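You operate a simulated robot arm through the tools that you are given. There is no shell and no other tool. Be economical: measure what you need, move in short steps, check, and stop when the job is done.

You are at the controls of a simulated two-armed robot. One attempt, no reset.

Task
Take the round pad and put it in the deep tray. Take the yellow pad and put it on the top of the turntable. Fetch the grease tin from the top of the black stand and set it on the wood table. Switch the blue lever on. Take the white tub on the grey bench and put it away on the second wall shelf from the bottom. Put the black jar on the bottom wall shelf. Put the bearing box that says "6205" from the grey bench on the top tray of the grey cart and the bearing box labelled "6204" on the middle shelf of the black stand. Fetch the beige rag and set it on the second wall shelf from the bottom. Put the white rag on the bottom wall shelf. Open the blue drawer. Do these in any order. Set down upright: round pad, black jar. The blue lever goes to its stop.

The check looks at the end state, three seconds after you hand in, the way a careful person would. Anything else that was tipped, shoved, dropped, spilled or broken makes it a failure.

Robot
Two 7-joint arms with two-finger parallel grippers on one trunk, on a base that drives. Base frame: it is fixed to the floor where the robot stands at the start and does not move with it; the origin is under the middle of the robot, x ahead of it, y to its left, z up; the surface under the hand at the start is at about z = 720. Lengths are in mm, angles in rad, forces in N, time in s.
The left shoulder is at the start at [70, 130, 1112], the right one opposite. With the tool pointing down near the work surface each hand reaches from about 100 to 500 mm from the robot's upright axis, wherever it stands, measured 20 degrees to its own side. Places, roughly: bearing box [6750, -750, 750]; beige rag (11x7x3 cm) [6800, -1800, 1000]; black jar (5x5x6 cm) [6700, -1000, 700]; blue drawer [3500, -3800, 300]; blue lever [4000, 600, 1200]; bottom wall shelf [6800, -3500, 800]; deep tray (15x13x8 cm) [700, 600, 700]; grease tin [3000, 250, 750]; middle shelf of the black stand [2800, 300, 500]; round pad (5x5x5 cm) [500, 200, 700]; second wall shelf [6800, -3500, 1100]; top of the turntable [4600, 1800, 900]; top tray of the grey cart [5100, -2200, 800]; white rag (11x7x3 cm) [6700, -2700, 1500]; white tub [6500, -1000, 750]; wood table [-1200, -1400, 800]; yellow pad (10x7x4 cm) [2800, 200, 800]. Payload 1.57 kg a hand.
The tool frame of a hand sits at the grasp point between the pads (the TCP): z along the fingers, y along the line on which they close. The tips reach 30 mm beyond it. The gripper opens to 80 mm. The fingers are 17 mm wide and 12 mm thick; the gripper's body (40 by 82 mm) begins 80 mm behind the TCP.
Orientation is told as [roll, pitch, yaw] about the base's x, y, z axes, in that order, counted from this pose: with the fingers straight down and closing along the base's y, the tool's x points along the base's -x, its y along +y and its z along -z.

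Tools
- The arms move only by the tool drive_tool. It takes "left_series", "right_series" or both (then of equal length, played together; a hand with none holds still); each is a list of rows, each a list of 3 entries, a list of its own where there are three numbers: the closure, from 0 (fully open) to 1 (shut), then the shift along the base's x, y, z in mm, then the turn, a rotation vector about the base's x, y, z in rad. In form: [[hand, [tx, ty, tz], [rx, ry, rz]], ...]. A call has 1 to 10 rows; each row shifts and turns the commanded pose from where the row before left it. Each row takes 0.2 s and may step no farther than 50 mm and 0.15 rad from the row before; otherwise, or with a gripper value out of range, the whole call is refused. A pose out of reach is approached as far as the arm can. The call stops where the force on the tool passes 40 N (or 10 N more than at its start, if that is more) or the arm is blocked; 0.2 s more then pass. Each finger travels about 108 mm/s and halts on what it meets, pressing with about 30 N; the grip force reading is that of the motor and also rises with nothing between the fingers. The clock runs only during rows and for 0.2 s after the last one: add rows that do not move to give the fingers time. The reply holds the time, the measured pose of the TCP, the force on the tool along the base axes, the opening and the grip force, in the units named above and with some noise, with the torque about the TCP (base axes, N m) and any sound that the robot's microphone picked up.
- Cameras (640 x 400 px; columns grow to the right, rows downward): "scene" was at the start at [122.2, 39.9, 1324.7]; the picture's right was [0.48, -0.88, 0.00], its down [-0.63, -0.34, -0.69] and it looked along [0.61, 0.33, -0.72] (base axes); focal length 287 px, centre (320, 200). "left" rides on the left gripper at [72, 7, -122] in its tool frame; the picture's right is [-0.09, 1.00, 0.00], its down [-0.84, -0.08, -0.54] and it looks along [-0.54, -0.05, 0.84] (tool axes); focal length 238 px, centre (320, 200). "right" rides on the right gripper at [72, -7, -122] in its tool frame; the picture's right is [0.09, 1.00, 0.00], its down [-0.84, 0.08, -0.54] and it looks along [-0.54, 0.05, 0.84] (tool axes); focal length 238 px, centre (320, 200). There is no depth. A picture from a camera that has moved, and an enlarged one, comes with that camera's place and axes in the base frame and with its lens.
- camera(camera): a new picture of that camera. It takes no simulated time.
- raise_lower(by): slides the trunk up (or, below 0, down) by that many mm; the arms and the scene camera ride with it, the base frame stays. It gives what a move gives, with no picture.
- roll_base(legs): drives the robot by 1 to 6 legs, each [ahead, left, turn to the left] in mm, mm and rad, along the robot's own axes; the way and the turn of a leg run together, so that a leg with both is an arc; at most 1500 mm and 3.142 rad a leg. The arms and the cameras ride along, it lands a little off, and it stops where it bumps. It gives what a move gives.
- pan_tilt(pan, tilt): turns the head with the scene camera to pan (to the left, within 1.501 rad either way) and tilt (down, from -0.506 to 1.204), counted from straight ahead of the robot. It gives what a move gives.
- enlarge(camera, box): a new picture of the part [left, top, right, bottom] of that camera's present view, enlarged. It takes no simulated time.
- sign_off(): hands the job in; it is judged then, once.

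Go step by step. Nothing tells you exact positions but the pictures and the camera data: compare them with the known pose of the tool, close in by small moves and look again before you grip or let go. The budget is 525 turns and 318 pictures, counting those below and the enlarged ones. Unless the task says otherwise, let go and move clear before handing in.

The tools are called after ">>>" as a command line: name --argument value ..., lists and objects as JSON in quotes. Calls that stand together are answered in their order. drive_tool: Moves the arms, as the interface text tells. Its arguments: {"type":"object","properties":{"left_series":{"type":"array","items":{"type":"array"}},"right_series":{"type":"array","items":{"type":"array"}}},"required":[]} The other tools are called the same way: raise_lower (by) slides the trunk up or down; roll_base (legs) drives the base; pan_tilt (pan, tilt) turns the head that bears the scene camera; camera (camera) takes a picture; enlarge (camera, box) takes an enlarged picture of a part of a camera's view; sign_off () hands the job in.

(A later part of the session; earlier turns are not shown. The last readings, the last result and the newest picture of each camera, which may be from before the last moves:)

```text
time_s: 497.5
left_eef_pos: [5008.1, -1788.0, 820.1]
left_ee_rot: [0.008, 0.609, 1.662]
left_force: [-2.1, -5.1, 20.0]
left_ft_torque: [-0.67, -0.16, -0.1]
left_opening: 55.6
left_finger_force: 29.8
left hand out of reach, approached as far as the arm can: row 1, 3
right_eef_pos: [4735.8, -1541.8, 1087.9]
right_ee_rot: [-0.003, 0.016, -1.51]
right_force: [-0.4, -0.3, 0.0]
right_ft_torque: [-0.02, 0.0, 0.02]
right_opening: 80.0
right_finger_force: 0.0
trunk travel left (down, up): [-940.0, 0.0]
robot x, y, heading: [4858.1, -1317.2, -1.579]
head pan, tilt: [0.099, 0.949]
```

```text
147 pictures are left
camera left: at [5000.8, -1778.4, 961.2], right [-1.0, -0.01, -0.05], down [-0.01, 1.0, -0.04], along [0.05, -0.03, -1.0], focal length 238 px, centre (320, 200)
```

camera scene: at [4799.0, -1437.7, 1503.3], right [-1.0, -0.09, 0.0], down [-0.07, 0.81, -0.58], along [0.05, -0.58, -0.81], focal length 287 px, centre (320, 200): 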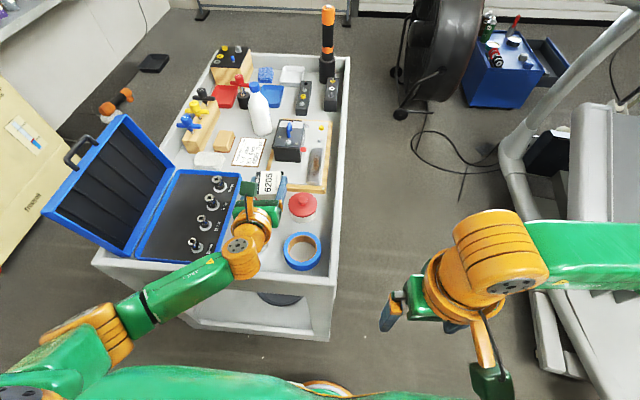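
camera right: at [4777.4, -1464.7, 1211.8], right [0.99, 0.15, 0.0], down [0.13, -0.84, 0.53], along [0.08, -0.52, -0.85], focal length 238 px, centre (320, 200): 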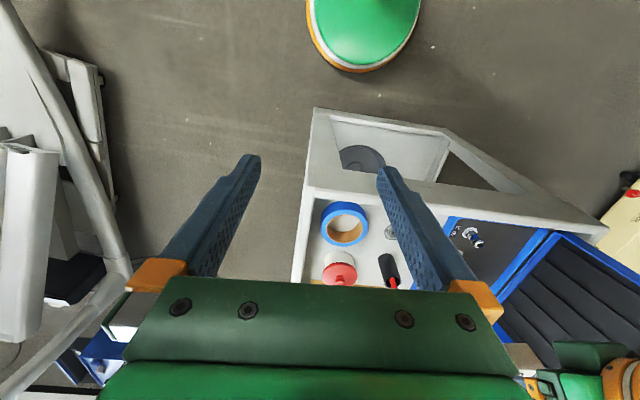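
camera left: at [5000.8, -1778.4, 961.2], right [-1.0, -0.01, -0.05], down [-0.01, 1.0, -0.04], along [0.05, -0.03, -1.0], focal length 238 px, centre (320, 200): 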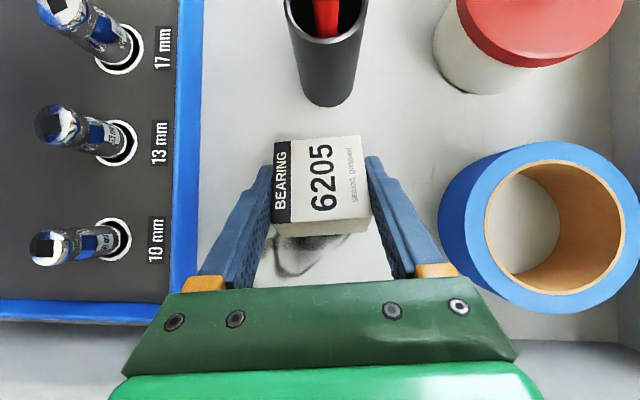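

Now the box's far edge touches the tray. Releasing gently and lifting away.

>>> drive_tool --left_series '[[0.5, [0, 0, 1], [0, 0, 0]], [0.25, [0, 0, 0], [0, 0, 0]], [0.2, [0, 0, 0], [0, 0, 0]], [0.2, [0, 0, 0], [0, 0, 0]], [0.2, [0, 3, 20], [0, 0, 0]], [0.2, [0, 10, 30], [0, 0, 0]], [0.2, [0, 10, 35], [0, 0, 0]], [0.2, [0, 0, 40], [0, 0, 0]]]'

>>> camera --camera "left"

```text
time_s: 499.3
left_eef_pos: [5011.5, -1765.6, 945.0]
left_ee_rot: [0.006, 0.606, 1.665]
left_force: [-0.1, 0.1, -0.6]
left_ft_torque: [-0.01, -0.02, -0.01]
left_opening: 64.0
left_finger_force: 0.0
right_eef_pos: [4737.9, -1544.9, 1087.7]
right_ee_rot: [-0.004, 0.016, -1.51]
right_force: [0.4, 0.0, -0.6]
right_ft_torque: [0.03, 0.0, 0.02]
right_opening: 80.0
right_finger_force: 0.1
trunk travel left (down, up): [-940.0, 0.0]
robot x, y, heading: [4861.4, -1315.8, -1.581]
head pan, tilt: [0.099, 0.949]
```

```text
146 pictures are left
camera left: at [5003.9, -1756.8, 1085.4], right [-1.0, -0.01, -0.05], down [-0.01, 1.0, -0.03], along [0.05, -0.03, -1.0], focal length 238 px, centre (320, 200)
```

left: 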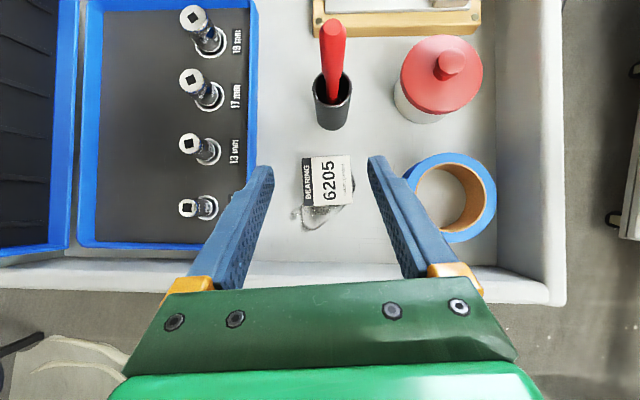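

Box 6205 lies flat on the cart's top tray. Now I'll go back to the bench for box 6204.

>>> roll_base --legs '[[-200, 0, 0], [0, 0, 1.58]]'

>>> drive_tool --left_series '[[0, [0, 0, 0], [0, -0.15, 0]], [0, [0, 0, 0], [0, -0.15, 0]], [0, [0, 0, 0], [0, -0.13, 0]], [0, [0, 0, 0], [0, 0, 0]]]'

>>> pan_tilt --pan 0.2 --tilt 0.45

>>> camera --camera "scene"

```text
time_s: 504.7
left_eef_pos: [5310.9, -963.0, 945.4]
left_ee_rot: [0.01, 0.604, -3.041]
left_force: [0.1, -0.6, 0.3]
left_ft_torque: [0.0, 0.0, -0.01]
left_opening: 64.2
left_finger_force: 0.0
right_eef_pos: [5091.0, -1237.2, 1088.1]
right_ee_rot: [-0.004, 0.018, 0.067]
right_force: [0.2, 0.0, -0.2]
right_ft_torque: [-0.02, 0.0, -0.02]
right_opening: 80.1
right_finger_force: 0.1
trunk travel left (down, up): [-940.0, 0.0]
robot x, y, heading: [4867.0, -1117.3, -0.003]
head pan, tilt: [0.099, 0.949]
```

```text
time_s: 505.7
left_eef_pos: [5311.0, -962.7, 944.6]
left_ee_rot: [0.091, 1.034, -2.981]
left_force: [0.8, -0.4, -0.4]
left_ft_torque: [0.02, -0.02, 0.01]
left_opening: 80.1
left_finger_force: 0.0
right_eef_pos: [5090.7, -1235.3, 1088.0]
right_ee_rot: [-0.003, 0.018, 0.067]
right_force: [-0.3, -0.1, 0.0]
right_ft_torque: [-0.01, -0.02, 0.03]
right_opening: 80.0
right_finger_force: 0.1
trunk travel left (down, up): [-940.0, 0.0]
robot x, y, heading: [4864.2, -1110.8, 0.0]
head pan, tilt: [0.099, 0.949]
```

```text
time_s: 506.6
left_eef_pos: [5310.4, -962.8, 944.7]
left_ee_rot: [0.09, 1.033, -2.983]
left_force: [0.5, 0.2, 0.8]
left_ft_torque: [-0.01, -0.03, -0.01]
left_opening: 80.3
left_finger_force: 0.0
right_eef_pos: [5090.0, -1235.6, 1088.4]
right_ee_rot: [-0.003, 0.019, 0.067]
right_force: [0.5, 0.5, -0.7]
right_ft_torque: [0.01, 0.04, 0.0]
right_opening: 80.1
right_finger_force: 0.0
trunk travel left (down, up): [-940.0, 0.0]
robot x, y, heading: [4863.4, -1115.8, 0.0]
head pan, tilt: [0.201, 0.45]
```

```text
145 pictures are left
camera scene: at [5004.0, -1095.9, 1545.2], right [0.2, -0.98, 0.0], down [-0.43, -0.09, -0.9], along [0.88, 0.18, -0.44], focal length 287 px, centre (320, 200)
```

scene: 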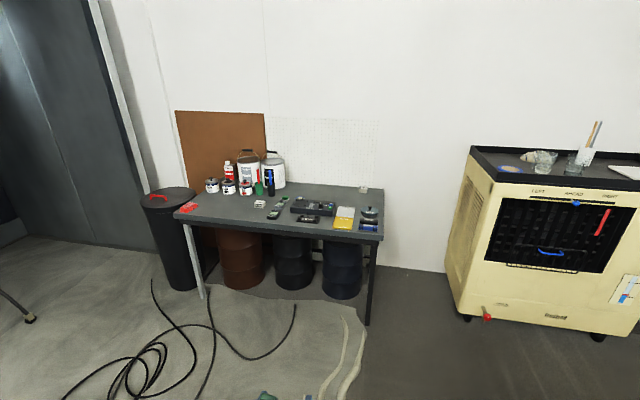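

The way is open. I'll drive to the bench's left part.

>>> roll_base --legs '[[1000, 0, 0], [0, 520, 0]]'

>>> camera --camera "left"

```text
time_s: 514.5
left_eef_pos: [6299.3, -431.5, 945.7]
left_ee_rot: [0.086, 1.035, -2.977]
left_force: [0.6, 0.1, 0.3]
left_ft_torque: [0.02, -0.04, -0.01]
left_opening: 80.2
left_finger_force: 0.0
right_eef_pos: [6082.0, -706.5, 1088.5]
right_ee_rot: [-0.003, 0.018, 0.075]
right_force: [0.2, 0.1, 0.5]
right_ft_torque: [0.04, 0.0, 0.0]
right_opening: 80.1
right_finger_force: 0.1
trunk travel left (down, up): [-940.0, 0.0]
robot x, y, heading: [5852.5, -590.5, 0.007]
head pan, tilt: [0.201, 0.45]
```

```text
144 pictures are left
camera left: at [6231.5, -439.5, 1068.6], right [0.04, -1.0, -0.03], down [-0.9, -0.02, -0.45], along [0.44, 0.05, -0.89], focal length 238 px, centre (320, 200)
```

left: 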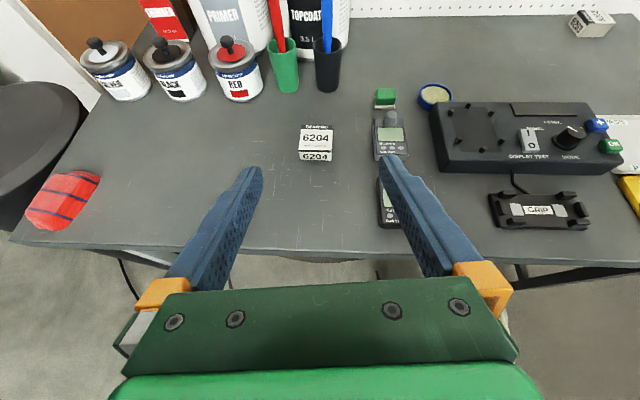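

>>> roll_base --legs '[[150, 20, -0.007]]'

>>> raise_lower --by -100

>>> drive_tool --left_series '[[0, [13, 0, -10], [0, 0, 0]], [0, [13, 0, -10], [0, 0, 0]], [0, [13, 0, -10], [0, 0, 0]], [0, [13, 0, -10], [0, 0, 0]], [0, [0, 0, 0], [0, 0, 0]]]'

>>> camera --camera "left"

```text
time_s: 515.8
left_eef_pos: [6447.9, -413.7, 946.4]
left_ee_rot: [0.091, 1.033, -2.982]
left_force: [-0.6, 0.7, 0.5]
left_ft_torque: [-0.01, -0.04, -0.01]
left_opening: 80.1
left_finger_force: 0.0
right_eef_pos: [6227.9, -686.3, 1088.1]
right_ee_rot: [-0.004, 0.014, 0.066]
right_force: [-0.1, -0.5, 0.3]
right_ft_torque: [0.0, -0.04, 0.01]
right_opening: 80.0
right_finger_force: 0.0
trunk travel left (down, up): [-940.0, 0.0]
robot x, y, heading: [6005.2, -567.3, -0.003]
head pan, tilt: [0.201, 0.45]
```

```text
time_s: 517.2
left_eef_pos: [6450.5, -412.3, 845.6]
left_ee_rot: [0.091, 1.031, -2.982]
left_force: [0.4, 0.5, 0.7]
left_ft_torque: [0.03, 0.0, -0.01]
left_opening: 80.2
left_finger_force: 0.1
right_eef_pos: [6230.3, -687.8, 987.3]
right_ee_rot: [-0.003, 0.017, 0.068]
right_force: [0.4, -0.2, -0.9]
right_ft_torque: [0.0, -0.05, -0.02]
right_opening: 79.8
right_finger_force: 0.0
trunk travel left (down, up): [-840.0, 100.0]
robot x, y, heading: [6004.7, -563.4, -0.002]
head pan, tilt: [0.201, 0.45]
```

```text
time_s: 518.4
left_eef_pos: [6502.6, -413.8, 804.3]
left_ee_rot: [0.091, 1.032, -2.98]
left_force: [0.0, 0.1, 0.3]
left_ft_torque: [0.02, 0.03, 0.0]
left_opening: 79.9
left_finger_force: 0.0
right_eef_pos: [6230.7, -685.8, 987.9]
right_ee_rot: [-0.004, 0.018, 0.067]
right_force: [0.3, -0.4, -0.2]
right_ft_torque: [0.0, 0.0, -0.01]
right_opening: 79.8
right_finger_force: 0.1
trunk travel left (down, up): [-840.0, 100.0]
robot x, y, heading: [6000.9, -566.1, -0.003]
head pan, tilt: [0.201, 0.45]
```

```text
143 pictures are left
camera left: at [6434.5, -420.6, 928.7], right [0.04, -1.0, -0.03], down [-0.9, -0.02, -0.45], along [0.44, 0.05, -0.89], focal length 238 px, centre (320, 200)
```

left: 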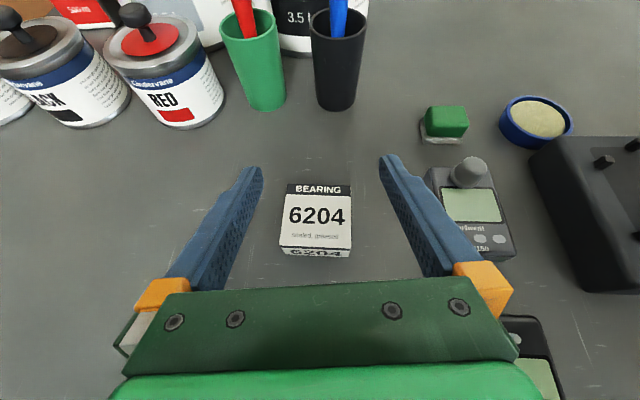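

>>> drive_tool --left_series '[[0, [2, 5, -20], [0, 0, 0]], [0, [0, 0, -20], [0, 0, 0]], [0, [0, 0, -17], [0, 0, 0]], [0, [0, 0, 0], [0, 0, 0]], [0.4, [0, 0, 0], [0, 0, 0]], [1, [0, 0, 0], [0, 0, 0]], [1, [0, 0, 0], [0, 0, 0]], [1, [0, 0, 0], [0, 0, 0]], [1, [0, 0, 15], [0, 0, 0]], [1, [0, 0, 25], [0, 0, 0]]]'

>>> camera --camera "left"

```text
time_s: 520.6
left_eef_pos: [6503.3, -407.1, 797.3]
left_ee_rot: [0.089, 1.033, -2.979]
left_force: [0.3, -0.2, -1.2]
left_ft_torque: [0.03, 0.03, -0.03]
left_opening: 55.7
left_finger_force: 30.3
left hand out of reach, approached as far as the arm can: row 3
right_eef_pos: [6230.8, -684.9, 988.1]
right_ee_rot: [-0.003, 0.016, 0.07]
right_force: [0.2, -0.3, 0.5]
right_ft_torque: [-0.02, 0.03, 0.0]
right_opening: 79.8
right_finger_force: 0.2
trunk travel left (down, up): [-840.0, 100.0]
robot x, y, heading: [6002.7, -564.5, 0.003]
head pan, tilt: [0.201, 0.45]
```

```text
142 pictures are left
camera left: at [6435.6, -414.8, 920.5], right [0.04, -1.0, -0.03], down [-0.9, -0.02, -0.44], along [0.44, 0.05, -0.9], focal length 238 px, centre (320, 200)
```

left: 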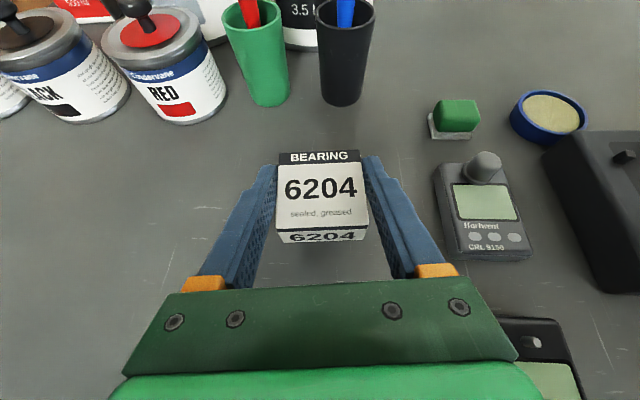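

Box 6204 is held. I'll lift it, back away and turn toward the black stand to survey the way.

>>> raise_lower --by 100

>>> roll_base --legs '[[-300, 0, 0], [0, 0, 3.1]]'

>>> pan_tilt --pan -0.2 --tilt 0.35

>>> camera --camera "scene"

```text
time_s: 521.9
left_eef_pos: [6504.5, -409.2, 896.4]
left_ee_rot: [0.09, 1.031, -2.982]
left_force: [-0.1, -0.1, -1.5]
left_ft_torque: [-0.04, -0.01, 0.03]
left_opening: 55.5
left_finger_force: 30.2
right_eef_pos: [6232.3, -686.9, 1087.9]
right_ee_rot: [-0.004, 0.018, 0.068]
right_force: [-0.4, -0.1, 0.9]
right_ft_torque: [-0.01, 0.02, -0.01]
right_opening: 79.9
right_finger_force: 0.2
trunk travel left (down, up): [-940.0, 0.0]
robot x, y, heading: [6003.2, -564.7, -0.007]
head pan, tilt: [0.201, 0.45]
```

```text
time_s: 531.2
left_eef_pos: [5195.6, -704.5, 896.5]
left_ee_rot: [0.09, 1.033, 0.125]
left_force: [-0.1, -0.5, -1.8]
left_ft_torque: [0.0, -0.02, -0.05]
left_opening: 55.3
left_finger_force: 29.9
right_eef_pos: [5479.3, -436.4, 1088.1]
right_ee_rot: [-0.004, 0.018, -3.11]
right_force: [0.6, 0.4, 0.0]
right_ft_torque: [-0.03, 0.01, 0.02]
right_opening: 79.7
right_finger_force: 0.1
trunk travel left (down, up): [-940.0, 0.0]
robot x, y, heading: [5700.6, -569.4, 3.098]
head pan, tilt: [0.201, 0.45]
```

```text
time_s: 532.1
left_eef_pos: [5195.3, -705.4, 896.7]
left_ee_rot: [0.09, 1.032, 0.124]
left_force: [-0.6, -0.1, -2.0]
left_ft_torque: [0.01, 0.02, 0.02]
left_opening: 55.4
left_finger_force: 30.5
right_eef_pos: [5479.5, -436.6, 1086.7]
right_ee_rot: [-0.004, 0.017, -3.113]
right_force: [0.3, -0.2, -0.5]
right_ft_torque: [0.03, -0.03, 0.0]
right_opening: 79.8
right_finger_force: 0.1
trunk travel left (down, up): [-940.0, 0.0]
robot x, y, heading: [5705.1, -564.2, 3.103]
head pan, tilt: [-0.201, 0.351]
```

```text
141 pictures are left
camera scene: at [5563.1, -540.7, 1554.4], right [0.24, 0.97, 0.0], down [0.33, -0.08, -0.94], along [-0.91, 0.22, -0.34], focal length 287 px, centre (320, 200)
```

scene: 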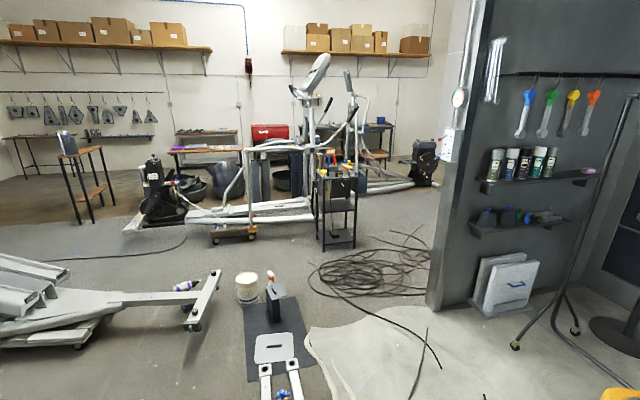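

The black stand is at about [2890, 335] with things on its top, and a white switch box sits on the pillar at about [4000, 665, 1266]. I'll drive closer, to about [4400, 200].

>>> roll_base --legs '[[0, -760, 0.04], [1250, 0, 0]]'

>>> pan_tilt --pan -0.3 --tilt 0.4

>>> camera --camera "scene"

```text
time_s: 542.1
left_eef_pos: [3963.9, 34.8, 896.9]
left_ee_rot: [0.089, 1.033, 0.16]
left_force: [-0.7, -0.3, -1.0]
left_ft_torque: [-0.01, 0.02, -0.01]
left_opening: 55.3
left_finger_force: 29.5
right_eef_pos: [4237.1, 311.5, 1088.2]
right_ee_rot: [-0.003, 0.017, -3.073]
right_force: [-0.4, 1.1, 0.0]
right_ft_torque: [0.03, -0.05, 0.01]
right_opening: 80.1
right_finger_force: 0.0
trunk travel left (down, up): [-940.0, 0.0]
robot x, y, heading: [4464.9, 191.2, 3.144]
head pan, tilt: [-0.201, 0.351]
```

```text
time_s: 542.8
left_eef_pos: [3962.4, 32.7, 896.1]
left_ee_rot: [0.09, 1.032, 0.16]
left_force: [-0.5, -0.4, -1.3]
left_ft_torque: [-0.01, 0.0, 0.0]
left_opening: 55.1
left_finger_force: 29.9
right_eef_pos: [4236.6, 312.5, 1087.3]
right_ee_rot: [-0.003, 0.016, -3.074]
right_force: [0.0, -0.4, 0.3]
right_ft_torque: [0.03, 0.0, -0.01]
right_opening: 80.2
right_finger_force: 0.0
trunk travel left (down, up): [-940.0, 0.0]
robot x, y, heading: [4466.8, 190.4, 3.14]
head pan, tilt: [-0.3, 0.4]
```

```text
140 pictures are left
camera scene: at [4327.0, 219.9, 1549.9], right [0.3, 0.96, 0.0], down [0.37, -0.12, -0.92], along [-0.88, 0.27, -0.39], focal length 287 px, centre (320, 200)
```

scene: 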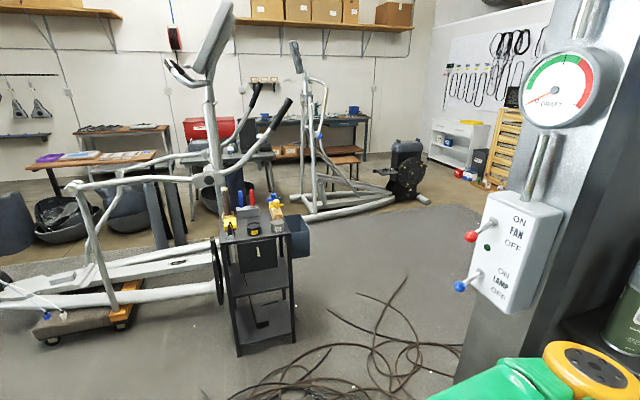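

The switch box has a red FAN lever and a blue LAMP lever with ON above and OFF below. Zooming in on it and on the stand.

>>> enlarge --camera "scene" --box '[440, 180, 580, 320]'

>>> enlarge --camera "scene" --box '[200, 170, 330, 360]'

```text
2.86 times, centred on (510, 250) of scene
camera zoom: at [4327.0, 219.9, 1549.9], right [0.3, 0.96, 0.0], down [0.37, -0.12, -0.92], along [-0.88, 0.27, -0.39], focal length 821 px, centre (-223, 57)
```

zoom: 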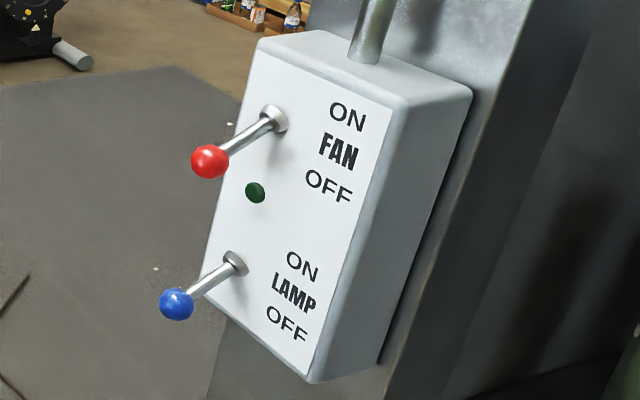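

```text
2.11 times, centred on (265, 265) of scene
camera zoom: at [4327.0, 219.9, 1549.9], right [0.3, 0.96, 0.0], down [0.37, -0.12, -0.92], along [-0.88, 0.27, -0.39], focal length 605 px, centre (436, 63)
```

zoom: 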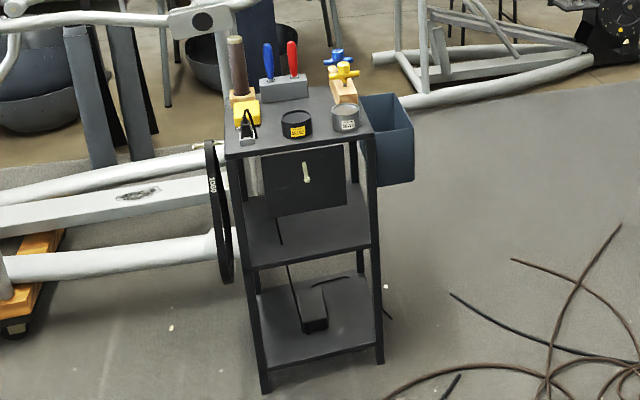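

The blue lever ball is at about [3991, 599, 1190], in the lower OFF position below the red one. I'll lift it from below with the closed right fingers. First I'll turn toward it and orient the right hand.

>>> roll_base --legs '[[0, 0, -0.74]]'

>>> drive_tool --right_series '[[0.5, [-26, 24, -10], [0, 0, 0.15]], [0.8, [-26, 24, -10], [0, 0, 0.15]], [1, [-26, 24, -10], [0, 0, 0.15]], [1, [-26, 24, -10], [0, 0, 0.15]], [1, [-15, 14, -20], [0, 0, 0.15]], [1, [0, 0, -20], [0, 0, 0.15]], [1, [0, 0, 0], [0, 0, 0.15]], [1, [0, 0, 0], [0, 0, 0.15]], [1, [0, 0, 0], [0, 0, 0.15]], [1, [0, 0, 0], [0, 0, 0.15]]]'

```text
time_s: 545.1
left_eef_pos: [3988.8, 416.6, 896.6]
left_ee_rot: [0.092, 1.031, -0.588]
left_force: [-0.6, -0.2, -0.7]
left_ft_torque: [0.03, -0.02, 0.03]
left_opening: 55.4
left_finger_force: 30.2
right_eef_pos: [4378.7, 435.0, 1086.8]
right_ee_rot: [-0.004, 0.017, 2.46]
right_force: [-0.1, -0.4, -0.4]
right_ft_torque: [0.02, -0.03, -0.01]
right_opening: 79.9
right_finger_force: 0.0
trunk travel left (down, up): [-940.0, 0.0]
robot x, y, heading: [4463.7, 192.6, 2.389]
head pan, tilt: [-0.3, 0.4]
```

```text
time_s: 547.3
left_eef_pos: [3990.1, 416.7, 896.1]
left_ee_rot: [0.091, 1.031, -0.588]
left_force: [0.0, -0.3, -1.5]
left_ft_torque: [-0.04, -0.02, 0.01]
left_opening: 55.1
left_finger_force: 30.1
right_eef_pos: [4260.3, 544.8, 1020.0]
right_ee_rot: [-0.003, 0.018, -3.023]
right_force: [-0.2, -0.7, 0.1]
right_ft_torque: [0.04, 0.01, 0.0]
right_opening: 0.3
right_finger_force: 21.5
right hand out of reach, approached as far as the arm can: row 6, 7, 8, 9, 10
trunk travel left (down, up): [-940.0, 0.0]
robot x, y, heading: [4469.9, 191.1, 2.397]
head pan, tilt: [-0.3, 0.4]
```

>>> drive_tool --right_series '[[1, [25, -22, 0], [0, 0, 0]], [1, [25, -22, 0], [0, 0, 0.15]], [1, [0, 0, 0], [0, 0, 0.15]], [1, [0, 0, 0], [0, 0, 0.15]], [1, [0, 0, 0], [0, 0, 0.15]], [1, [0, 0, 0], [0, 0, 0.15]], [1, [0, 0, 0], [0, 0, 0]]]'

```text
time_s: 548.9
left_eef_pos: [3988.6, 416.9, 896.8]
left_ee_rot: [0.091, 1.032, -0.589]
left_force: [0.1, 0.2, -1.4]
left_ft_torque: [-0.03, -0.03, 0.03]
left_opening: 55.2
left_finger_force: 30.1
right_eef_pos: [4307.3, 474.9, 1024.2]
right_ee_rot: [-0.029, 0.016, -2.486]
right_force: [0.4, 0.8, -0.3]
right_ft_torque: [0.01, -0.01, -0.01]
right_opening: 0.1
right_finger_force: 21.1
right hand out of reach, approached as far as the arm can: row 4, 5, 6
trunk travel left (down, up): [-940.0, 0.0]
robot x, y, heading: [4462.4, 190.8, 2.391]
head pan, tilt: [-0.3, 0.4]
```

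>>> drive_tool --right_series '[[1, [-10, 9, 0], [0.1, 0.107, 0]], [1, [-15, 14, 0], [0.1, 0.107, 0]], [1, [-15, 14, 5], [0.1, 0.107, 0]], [1, [-15, 14, 10], [0.1, 0.107, 0]], [1, [-15, 14, 10], [0.1, 0.107, 0]], [1, [-15, 14, 15], [0.1, 0.107, 0]], [1, [-15, 14, 15], [0.1, 0.107, 0]], [1, [-15, 14, 15], [0.1, 0.107, 0]], [1, [-10, 9, 15], [0.1, 0.107, 0]], [1, [0, 0, 0], [0, 0, 0]]]'

>>> camera --camera "right"

>>> camera --camera "scene"

```text
time_s: 551.1
left_eef_pos: [3991.0, 417.5, 897.7]
left_ee_rot: [0.089, 1.032, -0.591]
left_force: [0.3, 0.0, -0.4]
left_ft_torque: [0.0, 0.0, -0.02]
left_opening: 55.1
left_finger_force: 29.6
right_eef_pos: [4165.6, 568.7, 1127.5]
right_ee_rot: [-1.343, -0.156, -2.384]
right_force: [0.5, -0.2, -0.2]
right_ft_torque: [0.02, 0.0, 0.02]
right_opening: 0.0
right_finger_force: 21.4
right hand out of reach, approached as far as the arm can: row 8, 9
trunk travel left (down, up): [-940.0, 0.0]
robot x, y, heading: [4464.5, 192.5, 2.392]
head pan, tilt: [-0.3, 0.4]
```

```text
137 pictures are left
camera right: at [4302.6, 536.6, 1149.7], right [0.11, -0.21, -0.97], down [-0.22, -0.96, 0.18], along [-0.97, 0.19, -0.15], focal length 238 px, centre (320, 200)
```

right: 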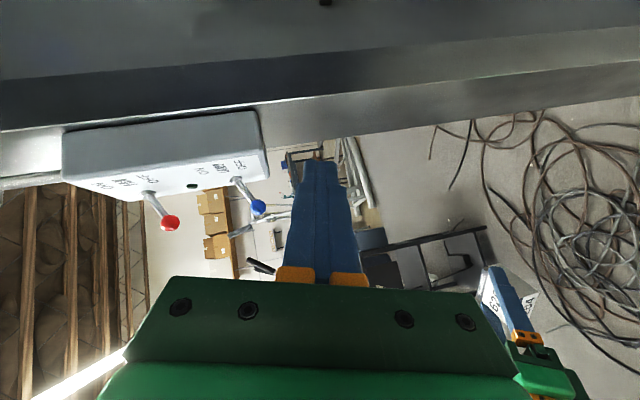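

```text
136 pictures are left
camera scene: at [4383.2, 307.6, 1549.9], right [0.87, 0.5, 0.0], down [0.19, -0.34, -0.92], along [-0.46, 0.8, -0.39], focal length 287 px, centre (320, 200)
```

scene: 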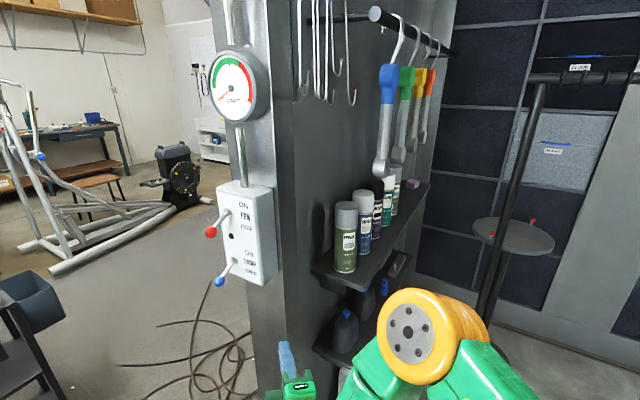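

The blue ball triangulates to [3992, 597, 1191] with its pivot at [3997, 632, 1215], so ON is about 48 mm up. The right fingers point toward it. I'll shift the base so the fingertips come below the ball.

>>> roll_base --legs '[[110, 102, 0]]'

>>> camera --camera "right"

>>> camera --camera "scene"

```text
time_s: 552.5
left_eef_pos: [3842.8, 416.2, 899.0]
left_ee_rot: [0.087, 1.035, -0.59]
left_force: [0.2, -0.1, -1.3]
left_ft_torque: [-0.02, 0.01, 0.01]
left_opening: 55.4
left_finger_force: 30.5
right_eef_pos: [4019.0, 569.0, 1127.4]
right_ee_rot: [-1.341, -0.156, -2.385]
right_force: [0.7, 0.8, -0.5]
right_ft_torque: [0.02, 0.03, 0.0]
right_opening: 0.0
right_finger_force: 21.5
trunk travel left (down, up): [-940.0, 0.0]
robot x, y, heading: [4317.4, 192.9, 2.392]
head pan, tilt: [-0.3, 0.4]
```

```text
135 pictures are left
camera right: at [4154.9, 536.9, 1150.2], right [0.11, -0.21, -0.97], down [-0.22, -0.96, 0.18], along [-0.97, 0.19, -0.15], focal length 238 px, centre (320, 200)
```

right: 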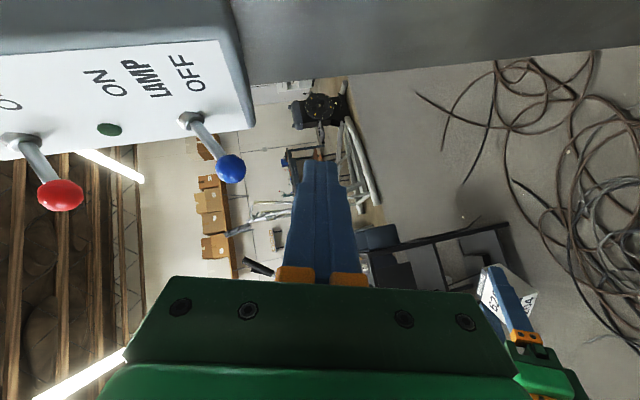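

```text
134 pictures are left
camera scene: at [4236.6, 307.7, 1550.2], right [0.87, 0.5, 0.0], down [0.19, -0.34, -0.92], along [-0.46, 0.8, -0.39], focal length 287 px, centre (320, 200)
```

scene: 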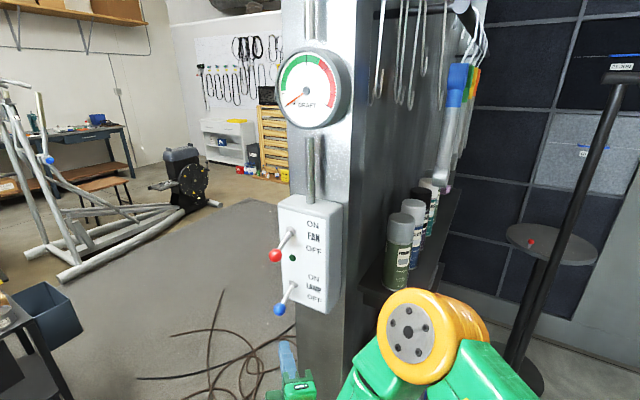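

I'll move the fingertips under the ball, then lift in small steps.

>>> drive_tool --right_series '[[1, [-7, 8, 5], [0, 0, 0]], [1, [-7, 9, 5], [0, 0, 0]], [1, [0, 0, 10], [0, 0, 0]], [1, [0, 0, 0], [0, 0, 0]]]'

>>> camera --camera "right"

>>> enlarge --camera "scene" --box '[220, 230, 360, 370]'

```text
time_s: 553.5
left_eef_pos: [3838.5, 417.4, 896.4]
left_ee_rot: [0.092, 1.03, -0.586]
left_force: [-0.4, -1.0, -0.8]
left_ft_torque: [-0.05, -0.03, 0.04]
left_opening: 55.2
left_finger_force: 30.1
right_eef_pos: [4000.5, 585.9, 1145.4]
right_ee_rot: [-1.34, -0.154, -2.384]
right_force: [-0.6, -0.6, 0.5]
right_ft_torque: [-0.02, -0.04, 0.0]
right_opening: 0.1
right_finger_force: 20.7
trunk travel left (down, up): [-940.0, 0.0]
robot x, y, heading: [4312.0, 192.6, 2.396]
head pan, tilt: [-0.3, 0.4]
```

```text
133 pictures are left
camera right: at [4137.5, 553.9, 1169.6], right [0.11, -0.21, -0.97], down [-0.22, -0.96, 0.18], along [-0.97, 0.19, -0.16], focal length 238 px, centre (320, 200)
```

right: 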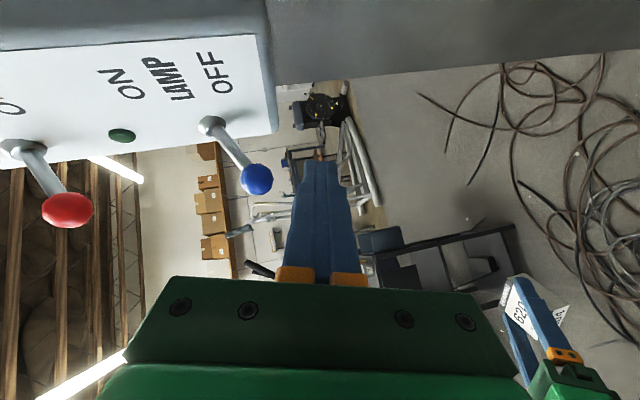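

```text
2.86 times, centred on (290, 300) of scene
camera zoom: at [4231.4, 307.6, 1549.9], right [0.87, 0.5, 0.0], down [0.19, -0.34, -0.92], along [-0.46, 0.8, -0.39], focal length 821 px, centre (406, -86)
```

zoom: 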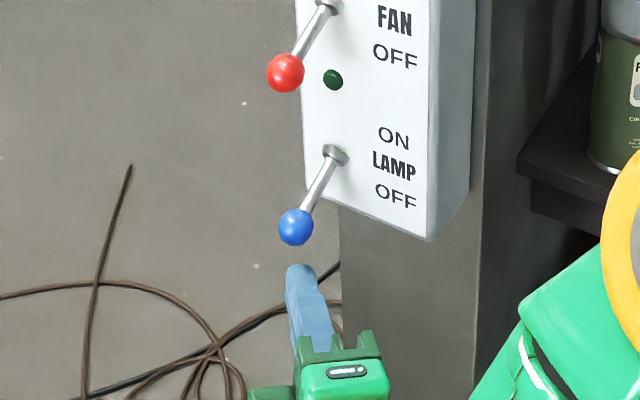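

Aligned. Lifting.

>>> drive_tool --right_series '[[1, [0, 0, 8], [0, 0, 0]], [1, [0, 0, 8], [0, 0, 0]], [1, [0, 0, 8], [0, 0, 0]], [1, [0, 0, 8], [0, 0, 0]], [1, [0, 0, 8], [0, 0, 0]], [1, [0, 0, 8], [0, 0, 0]], [1, [0, 0, 8], [0, 0, 0]], [1, [0, 0, 0], [0, 0, 0]]]'

>>> enlarge --camera "scene" --box '[220, 220, 360, 360]'

>>> camera --camera "right"

```text
time_s: 555.3
left_eef_pos: [3839.7, 417.7, 896.3]
left_ee_rot: [0.089, 1.031, -0.59]
left_force: [-0.4, 0.0, -0.4]
left_ft_torque: [0.0, 0.01, 0.02]
left_opening: 55.2
left_finger_force: 30.1
right_eef_pos: [4000.2, 586.7, 1202.1]
right_ee_rot: [-1.339, -0.156, -2.383]
right_force: [0.0, -0.3, -1.2]
right_ft_torque: [0.01, -0.01, -0.01]
right_opening: 0.0
right_finger_force: 21.4
trunk travel left (down, up): [-940.0, 0.0]
robot x, y, heading: [4312.3, 192.9, 2.391]
head pan, tilt: [-0.3, 0.4]
heard: click
```

```text
2.86 times, centred on (290, 290) of scene
camera zoom: at [4231.7, 308.5, 1549.8], right [0.87, 0.5, 0.0], down [0.19, -0.34, -0.92], along [-0.46, 0.8, -0.39], focal length 821 px, centre (406, -57)
```

zoom: 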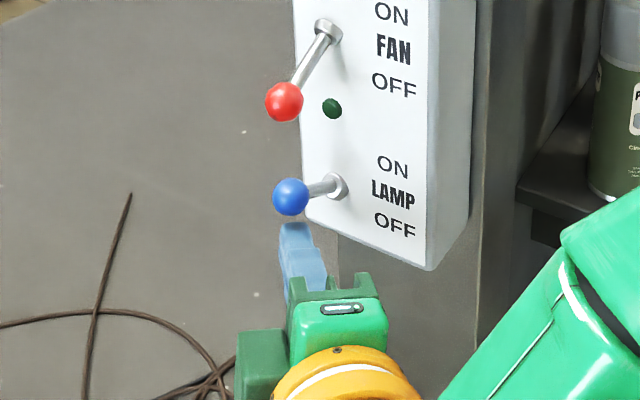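

```text
130 pictures are left
camera right: at [4137.3, 554.4, 1225.6], right [0.11, -0.21, -0.97], down [-0.22, -0.96, 0.18], along [-0.97, 0.19, -0.16], focal length 238 px, centre (320, 200)
```

right: 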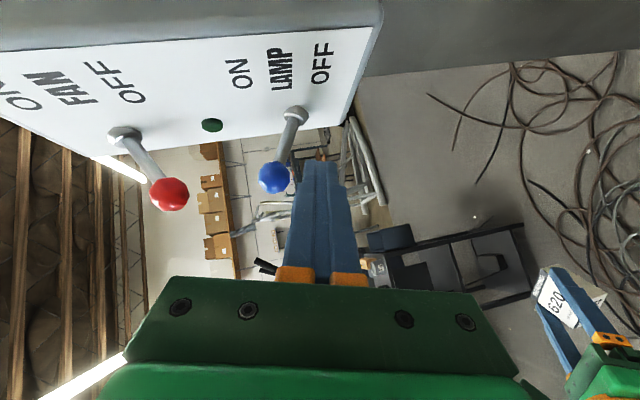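

A click was heard and the lever is moving up. I'll continue to its stop.

>>> drive_tool --right_series '[[1, [0, 0, 6], [0, 0, 0]], [1, [0, 0, 6], [0, 0, 0]], [1, [0, 0, 6], [0, 0, 0]], [1, [0, 0, 6], [0, 0, 0]], [1, [0, 0, 5], [0, 0, 0]], [1, [0, 0, 5], [0, 0, 0]], [1, [0, 0, 0], [0, 0, 0]]]'

>>> camera --camera "right"

>>> enlarge --camera "scene" --box '[220, 220, 360, 360]'

```text
time_s: 556.2
left_eef_pos: [3838.1, 418.3, 894.9]
left_ee_rot: [0.088, 1.028, -0.588]
left_force: [-0.6, -0.9, -0.6]
left_ft_torque: [-0.02, -0.02, -0.03]
left_opening: 55.1
left_finger_force: 30.2
right_eef_pos: [4000.0, 585.9, 1212.3]
right_ee_rot: [-1.311, -0.15, -2.386]
right_force: [1.3, -1.0, -13.8]
right_ft_torque: [-0.21, -0.28, 0.01]
right_opening: 0.0
right_finger_force: 21.5
trunk travel left (down, up): [-940.0, 0.0]
robot x, y, heading: [4312.8, 187.4, 2.391]
head pan, tilt: [-0.3, 0.4]
stopped in row 4 (right hand): the force on the tool passed its limit at 47 N (the readings are from after the stop); the commanded pose is now the measured one
```

```text
129 pictures are left
camera right: at [4137.2, 554.6, 1241.1], right [0.14, -0.22, -0.97], down [-0.22, -0.96, 0.19], along [-0.97, 0.19, -0.18], focal length 238 px, centre (320, 200)
```

right: 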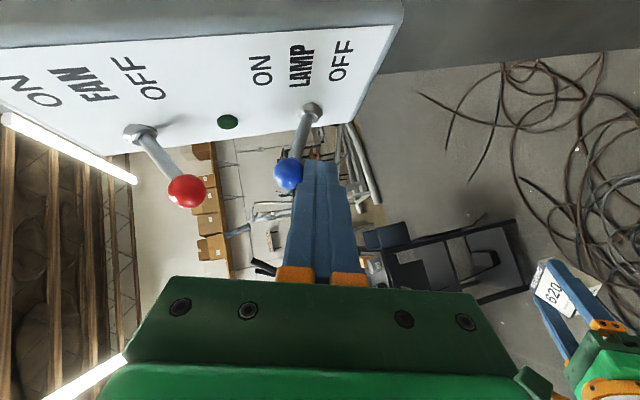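

```text
2.86 times, centred on (290, 290) of scene
camera zoom: at [4229.3, 310.0, 1549.6], right [0.87, 0.5, 0.0], down [0.2, -0.34, -0.92], along [-0.46, 0.8, -0.39], focal length 821 px, centre (406, -57)
```

zoom: 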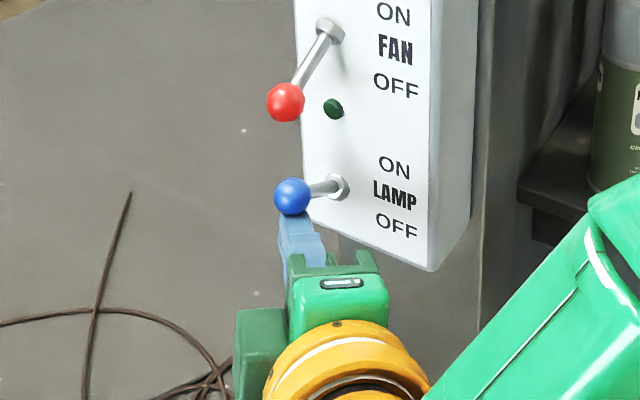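

The lever snapped over, and pushing further met a firm stop, so it's fully ON. I'll lower the fingers and back away, then verify.

>>> drive_tool --right_series '[[1, [0, 0, -15], [0, 0, 0]], [1, [0, 0, -20], [0, 0, 0]], [1, [0, 0, -25], [0, 0, 0]], [1, [10, -10, -20], [0, 0, 0]], [1, [20, -20, 0], [0, 0, 0]], [1, [0, 0, 0], [0, 0, 0]]]'

>>> roll_base --legs '[[-110, -102, 0]]'

>>> enlarge --camera "scene" --box '[150, 160, 310, 320]'

```text
time_s: 557.6
left_eef_pos: [3839.5, 417.9, 896.3]
left_ee_rot: [0.092, 1.031, -0.587]
left_force: [0.8, 0.5, -1.6]
left_ft_torque: [-0.02, 0.02, 0.03]
left_opening: 55.2
left_finger_force: 30.0
right_eef_pos: [4032.8, 554.7, 1136.3]
right_ee_rot: [-1.32, -0.152, -2.385]
right_force: [0.2, 0.2, 0.0]
right_ft_torque: [0.01, -0.01, 0.0]
right_opening: 0.1
right_finger_force: 21.0
trunk travel left (down, up): [-940.0, 0.0]
robot x, y, heading: [4317.1, 192.4, 2.392]
head pan, tilt: [-0.3, 0.4]
```

```text
time_s: 559.0
left_eef_pos: [3987.2, 416.7, 895.2]
left_ee_rot: [0.093, 1.028, -0.586]
left_force: [0.2, 0.1, -0.9]
left_ft_torque: [0.0, -0.01, -0.02]
left_opening: 55.1
left_finger_force: 29.7
right_eef_pos: [4177.5, 554.2, 1135.5]
right_ee_rot: [-1.319, -0.15, -2.383]
right_force: [0.0, 0.3, 0.8]
right_ft_torque: [-0.01, -0.02, -0.01]
right_opening: 0.1
right_finger_force: 21.2
trunk travel left (down, up): [-940.0, 0.0]
robot x, y, heading: [4466.9, 194.3, 2.392]
head pan, tilt: [-0.3, 0.4]
```

```text
2.50 times, centred on (230, 240) of scene
camera zoom: at [4376.8, 307.2, 1549.6], right [0.87, 0.5, 0.0], down [0.2, -0.34, -0.92], along [-0.46, 0.8, -0.39], focal length 719 px, centre (545, 100)
```

zoom: 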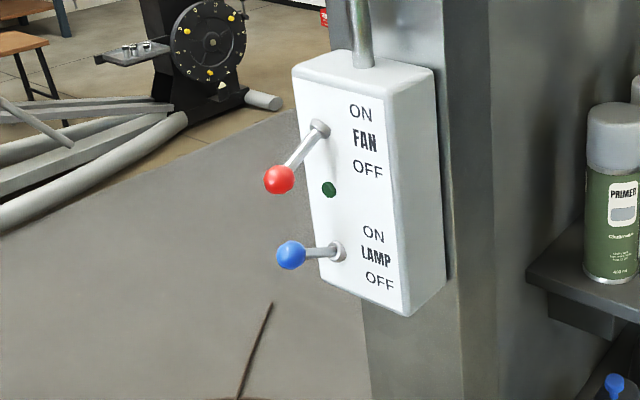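

The lever is clearly ON, mirrored from the red lever's OFF angle. Next: box 6204 onto the black stand's middle shelf. I'll retract the right hand and approach the stand.

>>> drive_tool --right_series '[[1, [40, -2, 0], [0, 0, 0]], [1, [40, -2, 0], [0, 0, 0]], [1, [40, -2, 0], [0, 0, 0]], [1, [40, -2, 0], [0, 0, 0]], [1, [40, -1, 0], [0, 0, 0]], [1, [0, 0, 0], [0, 0, 0]]]'

>>> roll_base --legs '[[0, 0, 0.75], [0, -150, 0], [550, 0, 0]]'

>>> pan_tilt --pan 0.1 --tilt 0.6

>>> camera --camera "scene"

```text
time_s: 560.4
left_eef_pos: [3988.1, 416.1, 896.3]
left_ee_rot: [0.091, 1.031, -0.586]
left_force: [-0.1, -1.0, -1.0]
left_ft_torque: [0.01, -0.02, 0.03]
left_opening: 55.3
left_finger_force: 30.1
right_eef_pos: [4254.4, 530.1, 1144.1]
right_ee_rot: [-1.318, -0.15, -2.385]
right_force: [-0.1, 0.3, 0.5]
right_ft_torque: [0.0, 0.01, -0.01]
right_opening: 0.1
right_finger_force: 21.6
right hand out of reach, approached as far as the arm can: row 1, 2, 3, 4, 5
trunk travel left (down, up): [-940.0, 0.0]
robot x, y, heading: [4463.8, 193.1, 2.393]
head pan, tilt: [-0.3, 0.4]
```

```text
time_s: 566.5
left_eef_pos: [3416.8, 190.6, 898.2]
left_ee_rot: [0.09, 1.033, 0.153]
left_force: [0.5, -0.9, -1.5]
left_ft_torque: [-0.03, -0.06, 0.0]
left_opening: 55.4
left_finger_force: 30.1
right_eef_pos: [3536.2, 452.6, 1143.9]
right_ee_rot: [-1.32, -0.152, -1.645]
right_force: [0.6, 0.1, -0.2]
right_ft_torque: [0.02, 0.0, -0.03]
right_opening: 0.3
right_finger_force: 21.0
trunk travel left (down, up): [-940.0, 0.0]
robot x, y, heading: [3915.1, 346.4, 3.136]
head pan, tilt: [-0.3, 0.4]
```

```text
time_s: 567.4
left_eef_pos: [3415.2, 189.9, 896.3]
left_ee_rot: [0.092, 1.031, 0.153]
left_force: [-1.0, -0.3, -1.5]
left_ft_torque: [-0.02, 0.01, 0.01]
left_opening: 55.3
left_finger_force: 29.9
right_eef_pos: [3534.7, 452.4, 1145.1]
right_ee_rot: [-1.316, -0.152, -1.643]
right_force: [0.2, -0.1, -0.7]
right_ft_torque: [0.03, 0.0, -0.02]
right_opening: 0.0
right_finger_force: 21.4
trunk travel left (down, up): [-940.0, 0.0]
robot x, y, heading: [3917.0, 341.6, 3.133]
head pan, tilt: [0.099, 0.6]
```

```text
126 pictures are left
camera scene: at [3780.2, 337.4, 1531.6], right [-0.09, 1.0, 0.0], down [0.56, 0.05, -0.82], along [-0.82, -0.08, -0.57], focal length 287 px, centre (320, 200)
```

scene: 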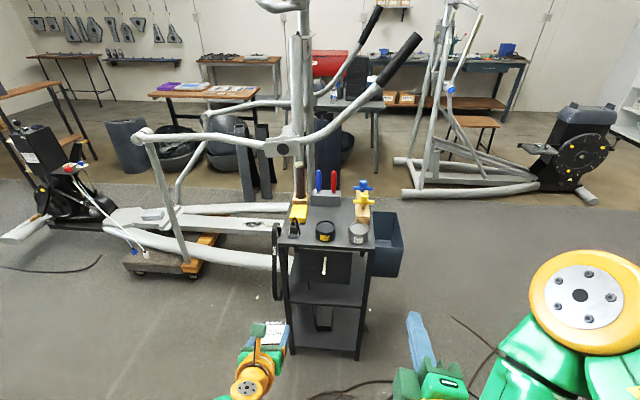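

>>> enlarge --camera "scene" --box '[260, 170, 420, 370]'

```text
2.00 times, centred on (340, 270) of scene
camera zoom: at [3780.2, 337.4, 1531.6], right [-0.09, 1.0, 0.0], down [0.56, 0.05, -0.82], along [-0.82, -0.08, -0.57], focal length 575 px, centre (280, 60)
```

zoom: 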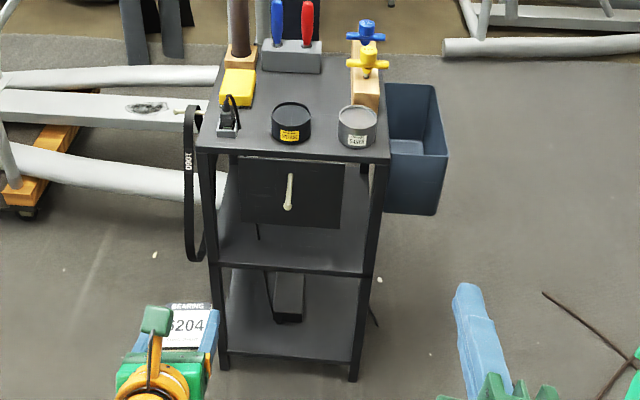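

The middle shelf is at z≈450 with a 125 mm gap below the hanging panel. I'll raise the right hand clear, align with the stand, and lower the trunk.

>>> drive_tool --right_series '[[1, [0, 10, 40], [0, 0, 0]], [1, [0, 10, 40], [0, 0, 0]], [1, [0, 10, 40], [0, 0, 0]], [1, [0, 10, 40], [0, 0, 0]], [1, [0, 10, 40], [0, 0, 0]], [1, [0, 0, 0], [0, 0, 0]]]'

>>> roll_base --legs '[[0, -95, 0.008], [250, 0, 0]]'

>>> raise_lower --by -355

>>> camera --camera "left"

>>> camera --camera "scene"

```text
time_s: 568.8
left_eef_pos: [3415.1, 188.8, 896.7]
left_ee_rot: [0.09, 1.032, 0.152]
left_force: [0.7, -0.5, -1.1]
left_ft_torque: [0.01, -0.01, -0.01]
left_opening: 55.3
left_finger_force: 30.6
right_eef_pos: [3491.1, 474.4, 1328.1]
right_ee_rot: [-1.317, -0.151, -1.643]
right_force: [-0.1, 1.0, -0.8]
right_ft_torque: [-0.01, -0.02, 0.0]
right_opening: 0.1
right_finger_force: 21.6
right hand out of reach, approached as far as the arm can: row 1, 2, 3
trunk travel left (down, up): [-940.0, 0.0]
robot x, y, heading: [3918.0, 343.6, 3.137]
head pan, tilt: [0.099, 0.6]
```

```text
time_s: 571.3
left_eef_pos: [3170.0, 281.8, 898.3]
left_ee_rot: [0.091, 1.035, 0.159]
left_force: [1.0, -0.1, -1.1]
left_ft_torque: [0.0, 0.01, 0.03]
left_opening: 55.5
left_finger_force: 29.8
right_eef_pos: [3245.2, 568.0, 1328.5]
right_ee_rot: [-1.32, -0.152, -1.637]
right_force: [0.0, -0.9, -0.9]
right_ft_torque: [-0.02, 0.0, -0.03]
right_opening: 0.0
right_finger_force: 21.2
trunk travel left (down, up): [-940.0, 0.0]
robot x, y, heading: [3667.5, 442.3, 3.136]
head pan, tilt: [0.099, 0.6]
```

```text
time_s: 574.8
left_eef_pos: [3166.2, 281.3, 542.0]
left_ee_rot: [0.089, 1.033, 0.158]
left_force: [1.3, -0.6, -0.8]
left_ft_torque: [0.01, 0.0, -0.02]
left_opening: 55.4
left_finger_force: 29.6
right_eef_pos: [3240.0, 567.9, 972.6]
right_ee_rot: [-1.32, -0.152, -1.639]
right_force: [-0.1, 0.3, 0.0]
right_ft_torque: [0.01, -0.04, 0.02]
right_opening: 0.3
right_finger_force: 21.4
trunk travel left (down, up): [-585.0, 355.0]
robot x, y, heading: [3666.3, 438.4, 3.142]
head pan, tilt: [0.099, 0.6]
```

```text
124 pictures are left
camera left: at [3233.8, 287.6, 665.2], right [-0.04, 1.0, -0.03], down [0.9, 0.02, -0.44], along [-0.44, -0.05, -0.9], focal length 238 px, centre (320, 200)
```

left: 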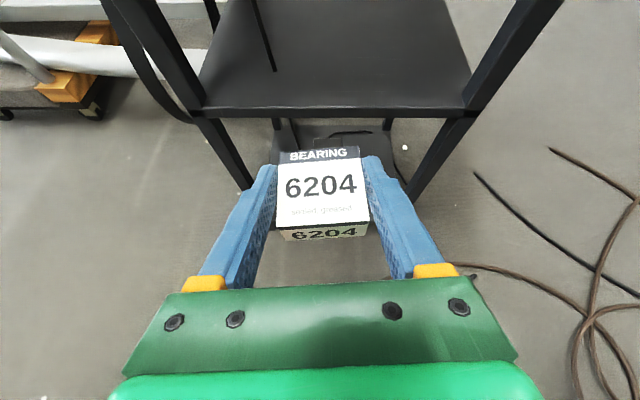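

```text
123 pictures are left
camera scene: at [3530.9, 431.9, 1176.7], right [-0.1, 1.0, 0.0], down [0.56, 0.06, -0.82], along [-0.82, -0.08, -0.57], focal length 287 px, centre (320, 200)
```

scene: 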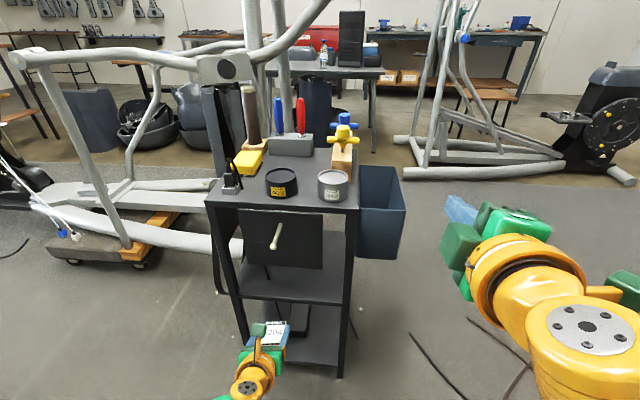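

The middle shelf edge is confirmed at z≈450. A thin strip near y 205 should be avoided, so I'll place at y≈310. Lowering slightly more and going in.

>>> raise_lower --by -36

>>> roll_base --legs '[[110, -28, 0]]'

>>> camera --camera "left"

>>> enlarge --camera "scene" --box '[190, 150, 400, 390]'

```text
time_s: 575.6
left_eef_pos: [3165.6, 281.8, 506.1]
left_ee_rot: [0.09, 1.032, 0.158]
left_force: [-0.9, 0.3, -0.7]
left_ft_torque: [-0.01, 0.04, -0.02]
left_opening: 55.1
left_finger_force: 30.0
right_eef_pos: [3239.8, 568.1, 935.0]
right_ee_rot: [-1.317, -0.154, -1.637]
right_force: [0.5, -0.3, -0.7]
right_ft_torque: [0.0, 0.01, 0.04]
right_opening: 0.0
right_finger_force: 21.8
trunk travel left (down, up): [-549.0, 391.0]
robot x, y, heading: [3668.5, 440.8, 3.138]
head pan, tilt: [0.099, 0.6]
```

```text
time_s: 576.8
left_eef_pos: [3057.3, 311.1, 504.6]
left_ee_rot: [0.088, 1.033, 0.161]
left_force: [-0.1, 0.6, -0.2]
left_ft_torque: [-0.01, -0.01, -0.01]
left_opening: 55.4
left_finger_force: 30.2
right_eef_pos: [3130.4, 595.2, 934.7]
right_ee_rot: [-1.317, -0.152, -1.638]
right_force: [-0.5, 0.3, -0.2]
right_ft_torque: [0.01, -0.01, -0.01]
right_opening: 0.0
right_finger_force: 21.2
trunk travel left (down, up): [-549.0, 391.0]
robot x, y, heading: [3559.3, 469.5, 3.146]
head pan, tilt: [0.099, 0.6]
```

```text
122 pictures are left
camera left: at [3124.3, 315.7, 629.1], right [-0.04, 1.0, -0.03], down [0.9, 0.02, -0.44], along [-0.44, -0.05, -0.9], focal length 238 px, centre (320, 200)
```

left: 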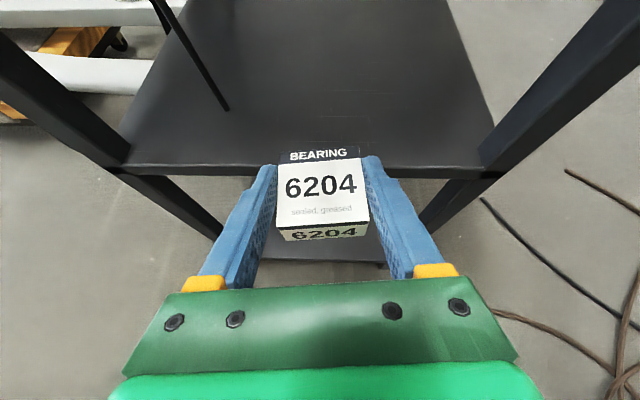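

```text
1.67 times, centred on (295, 270) of scene
camera zoom: at [3421.2, 460.1, 1140.6], right [-0.1, 1.0, 0.0], down [0.56, 0.06, -0.82], along [-0.82, -0.08, -0.57], focal length 479 px, centre (362, 83)
```

zoom: 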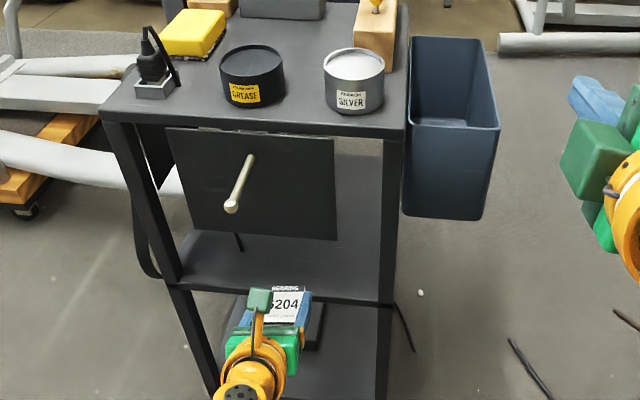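

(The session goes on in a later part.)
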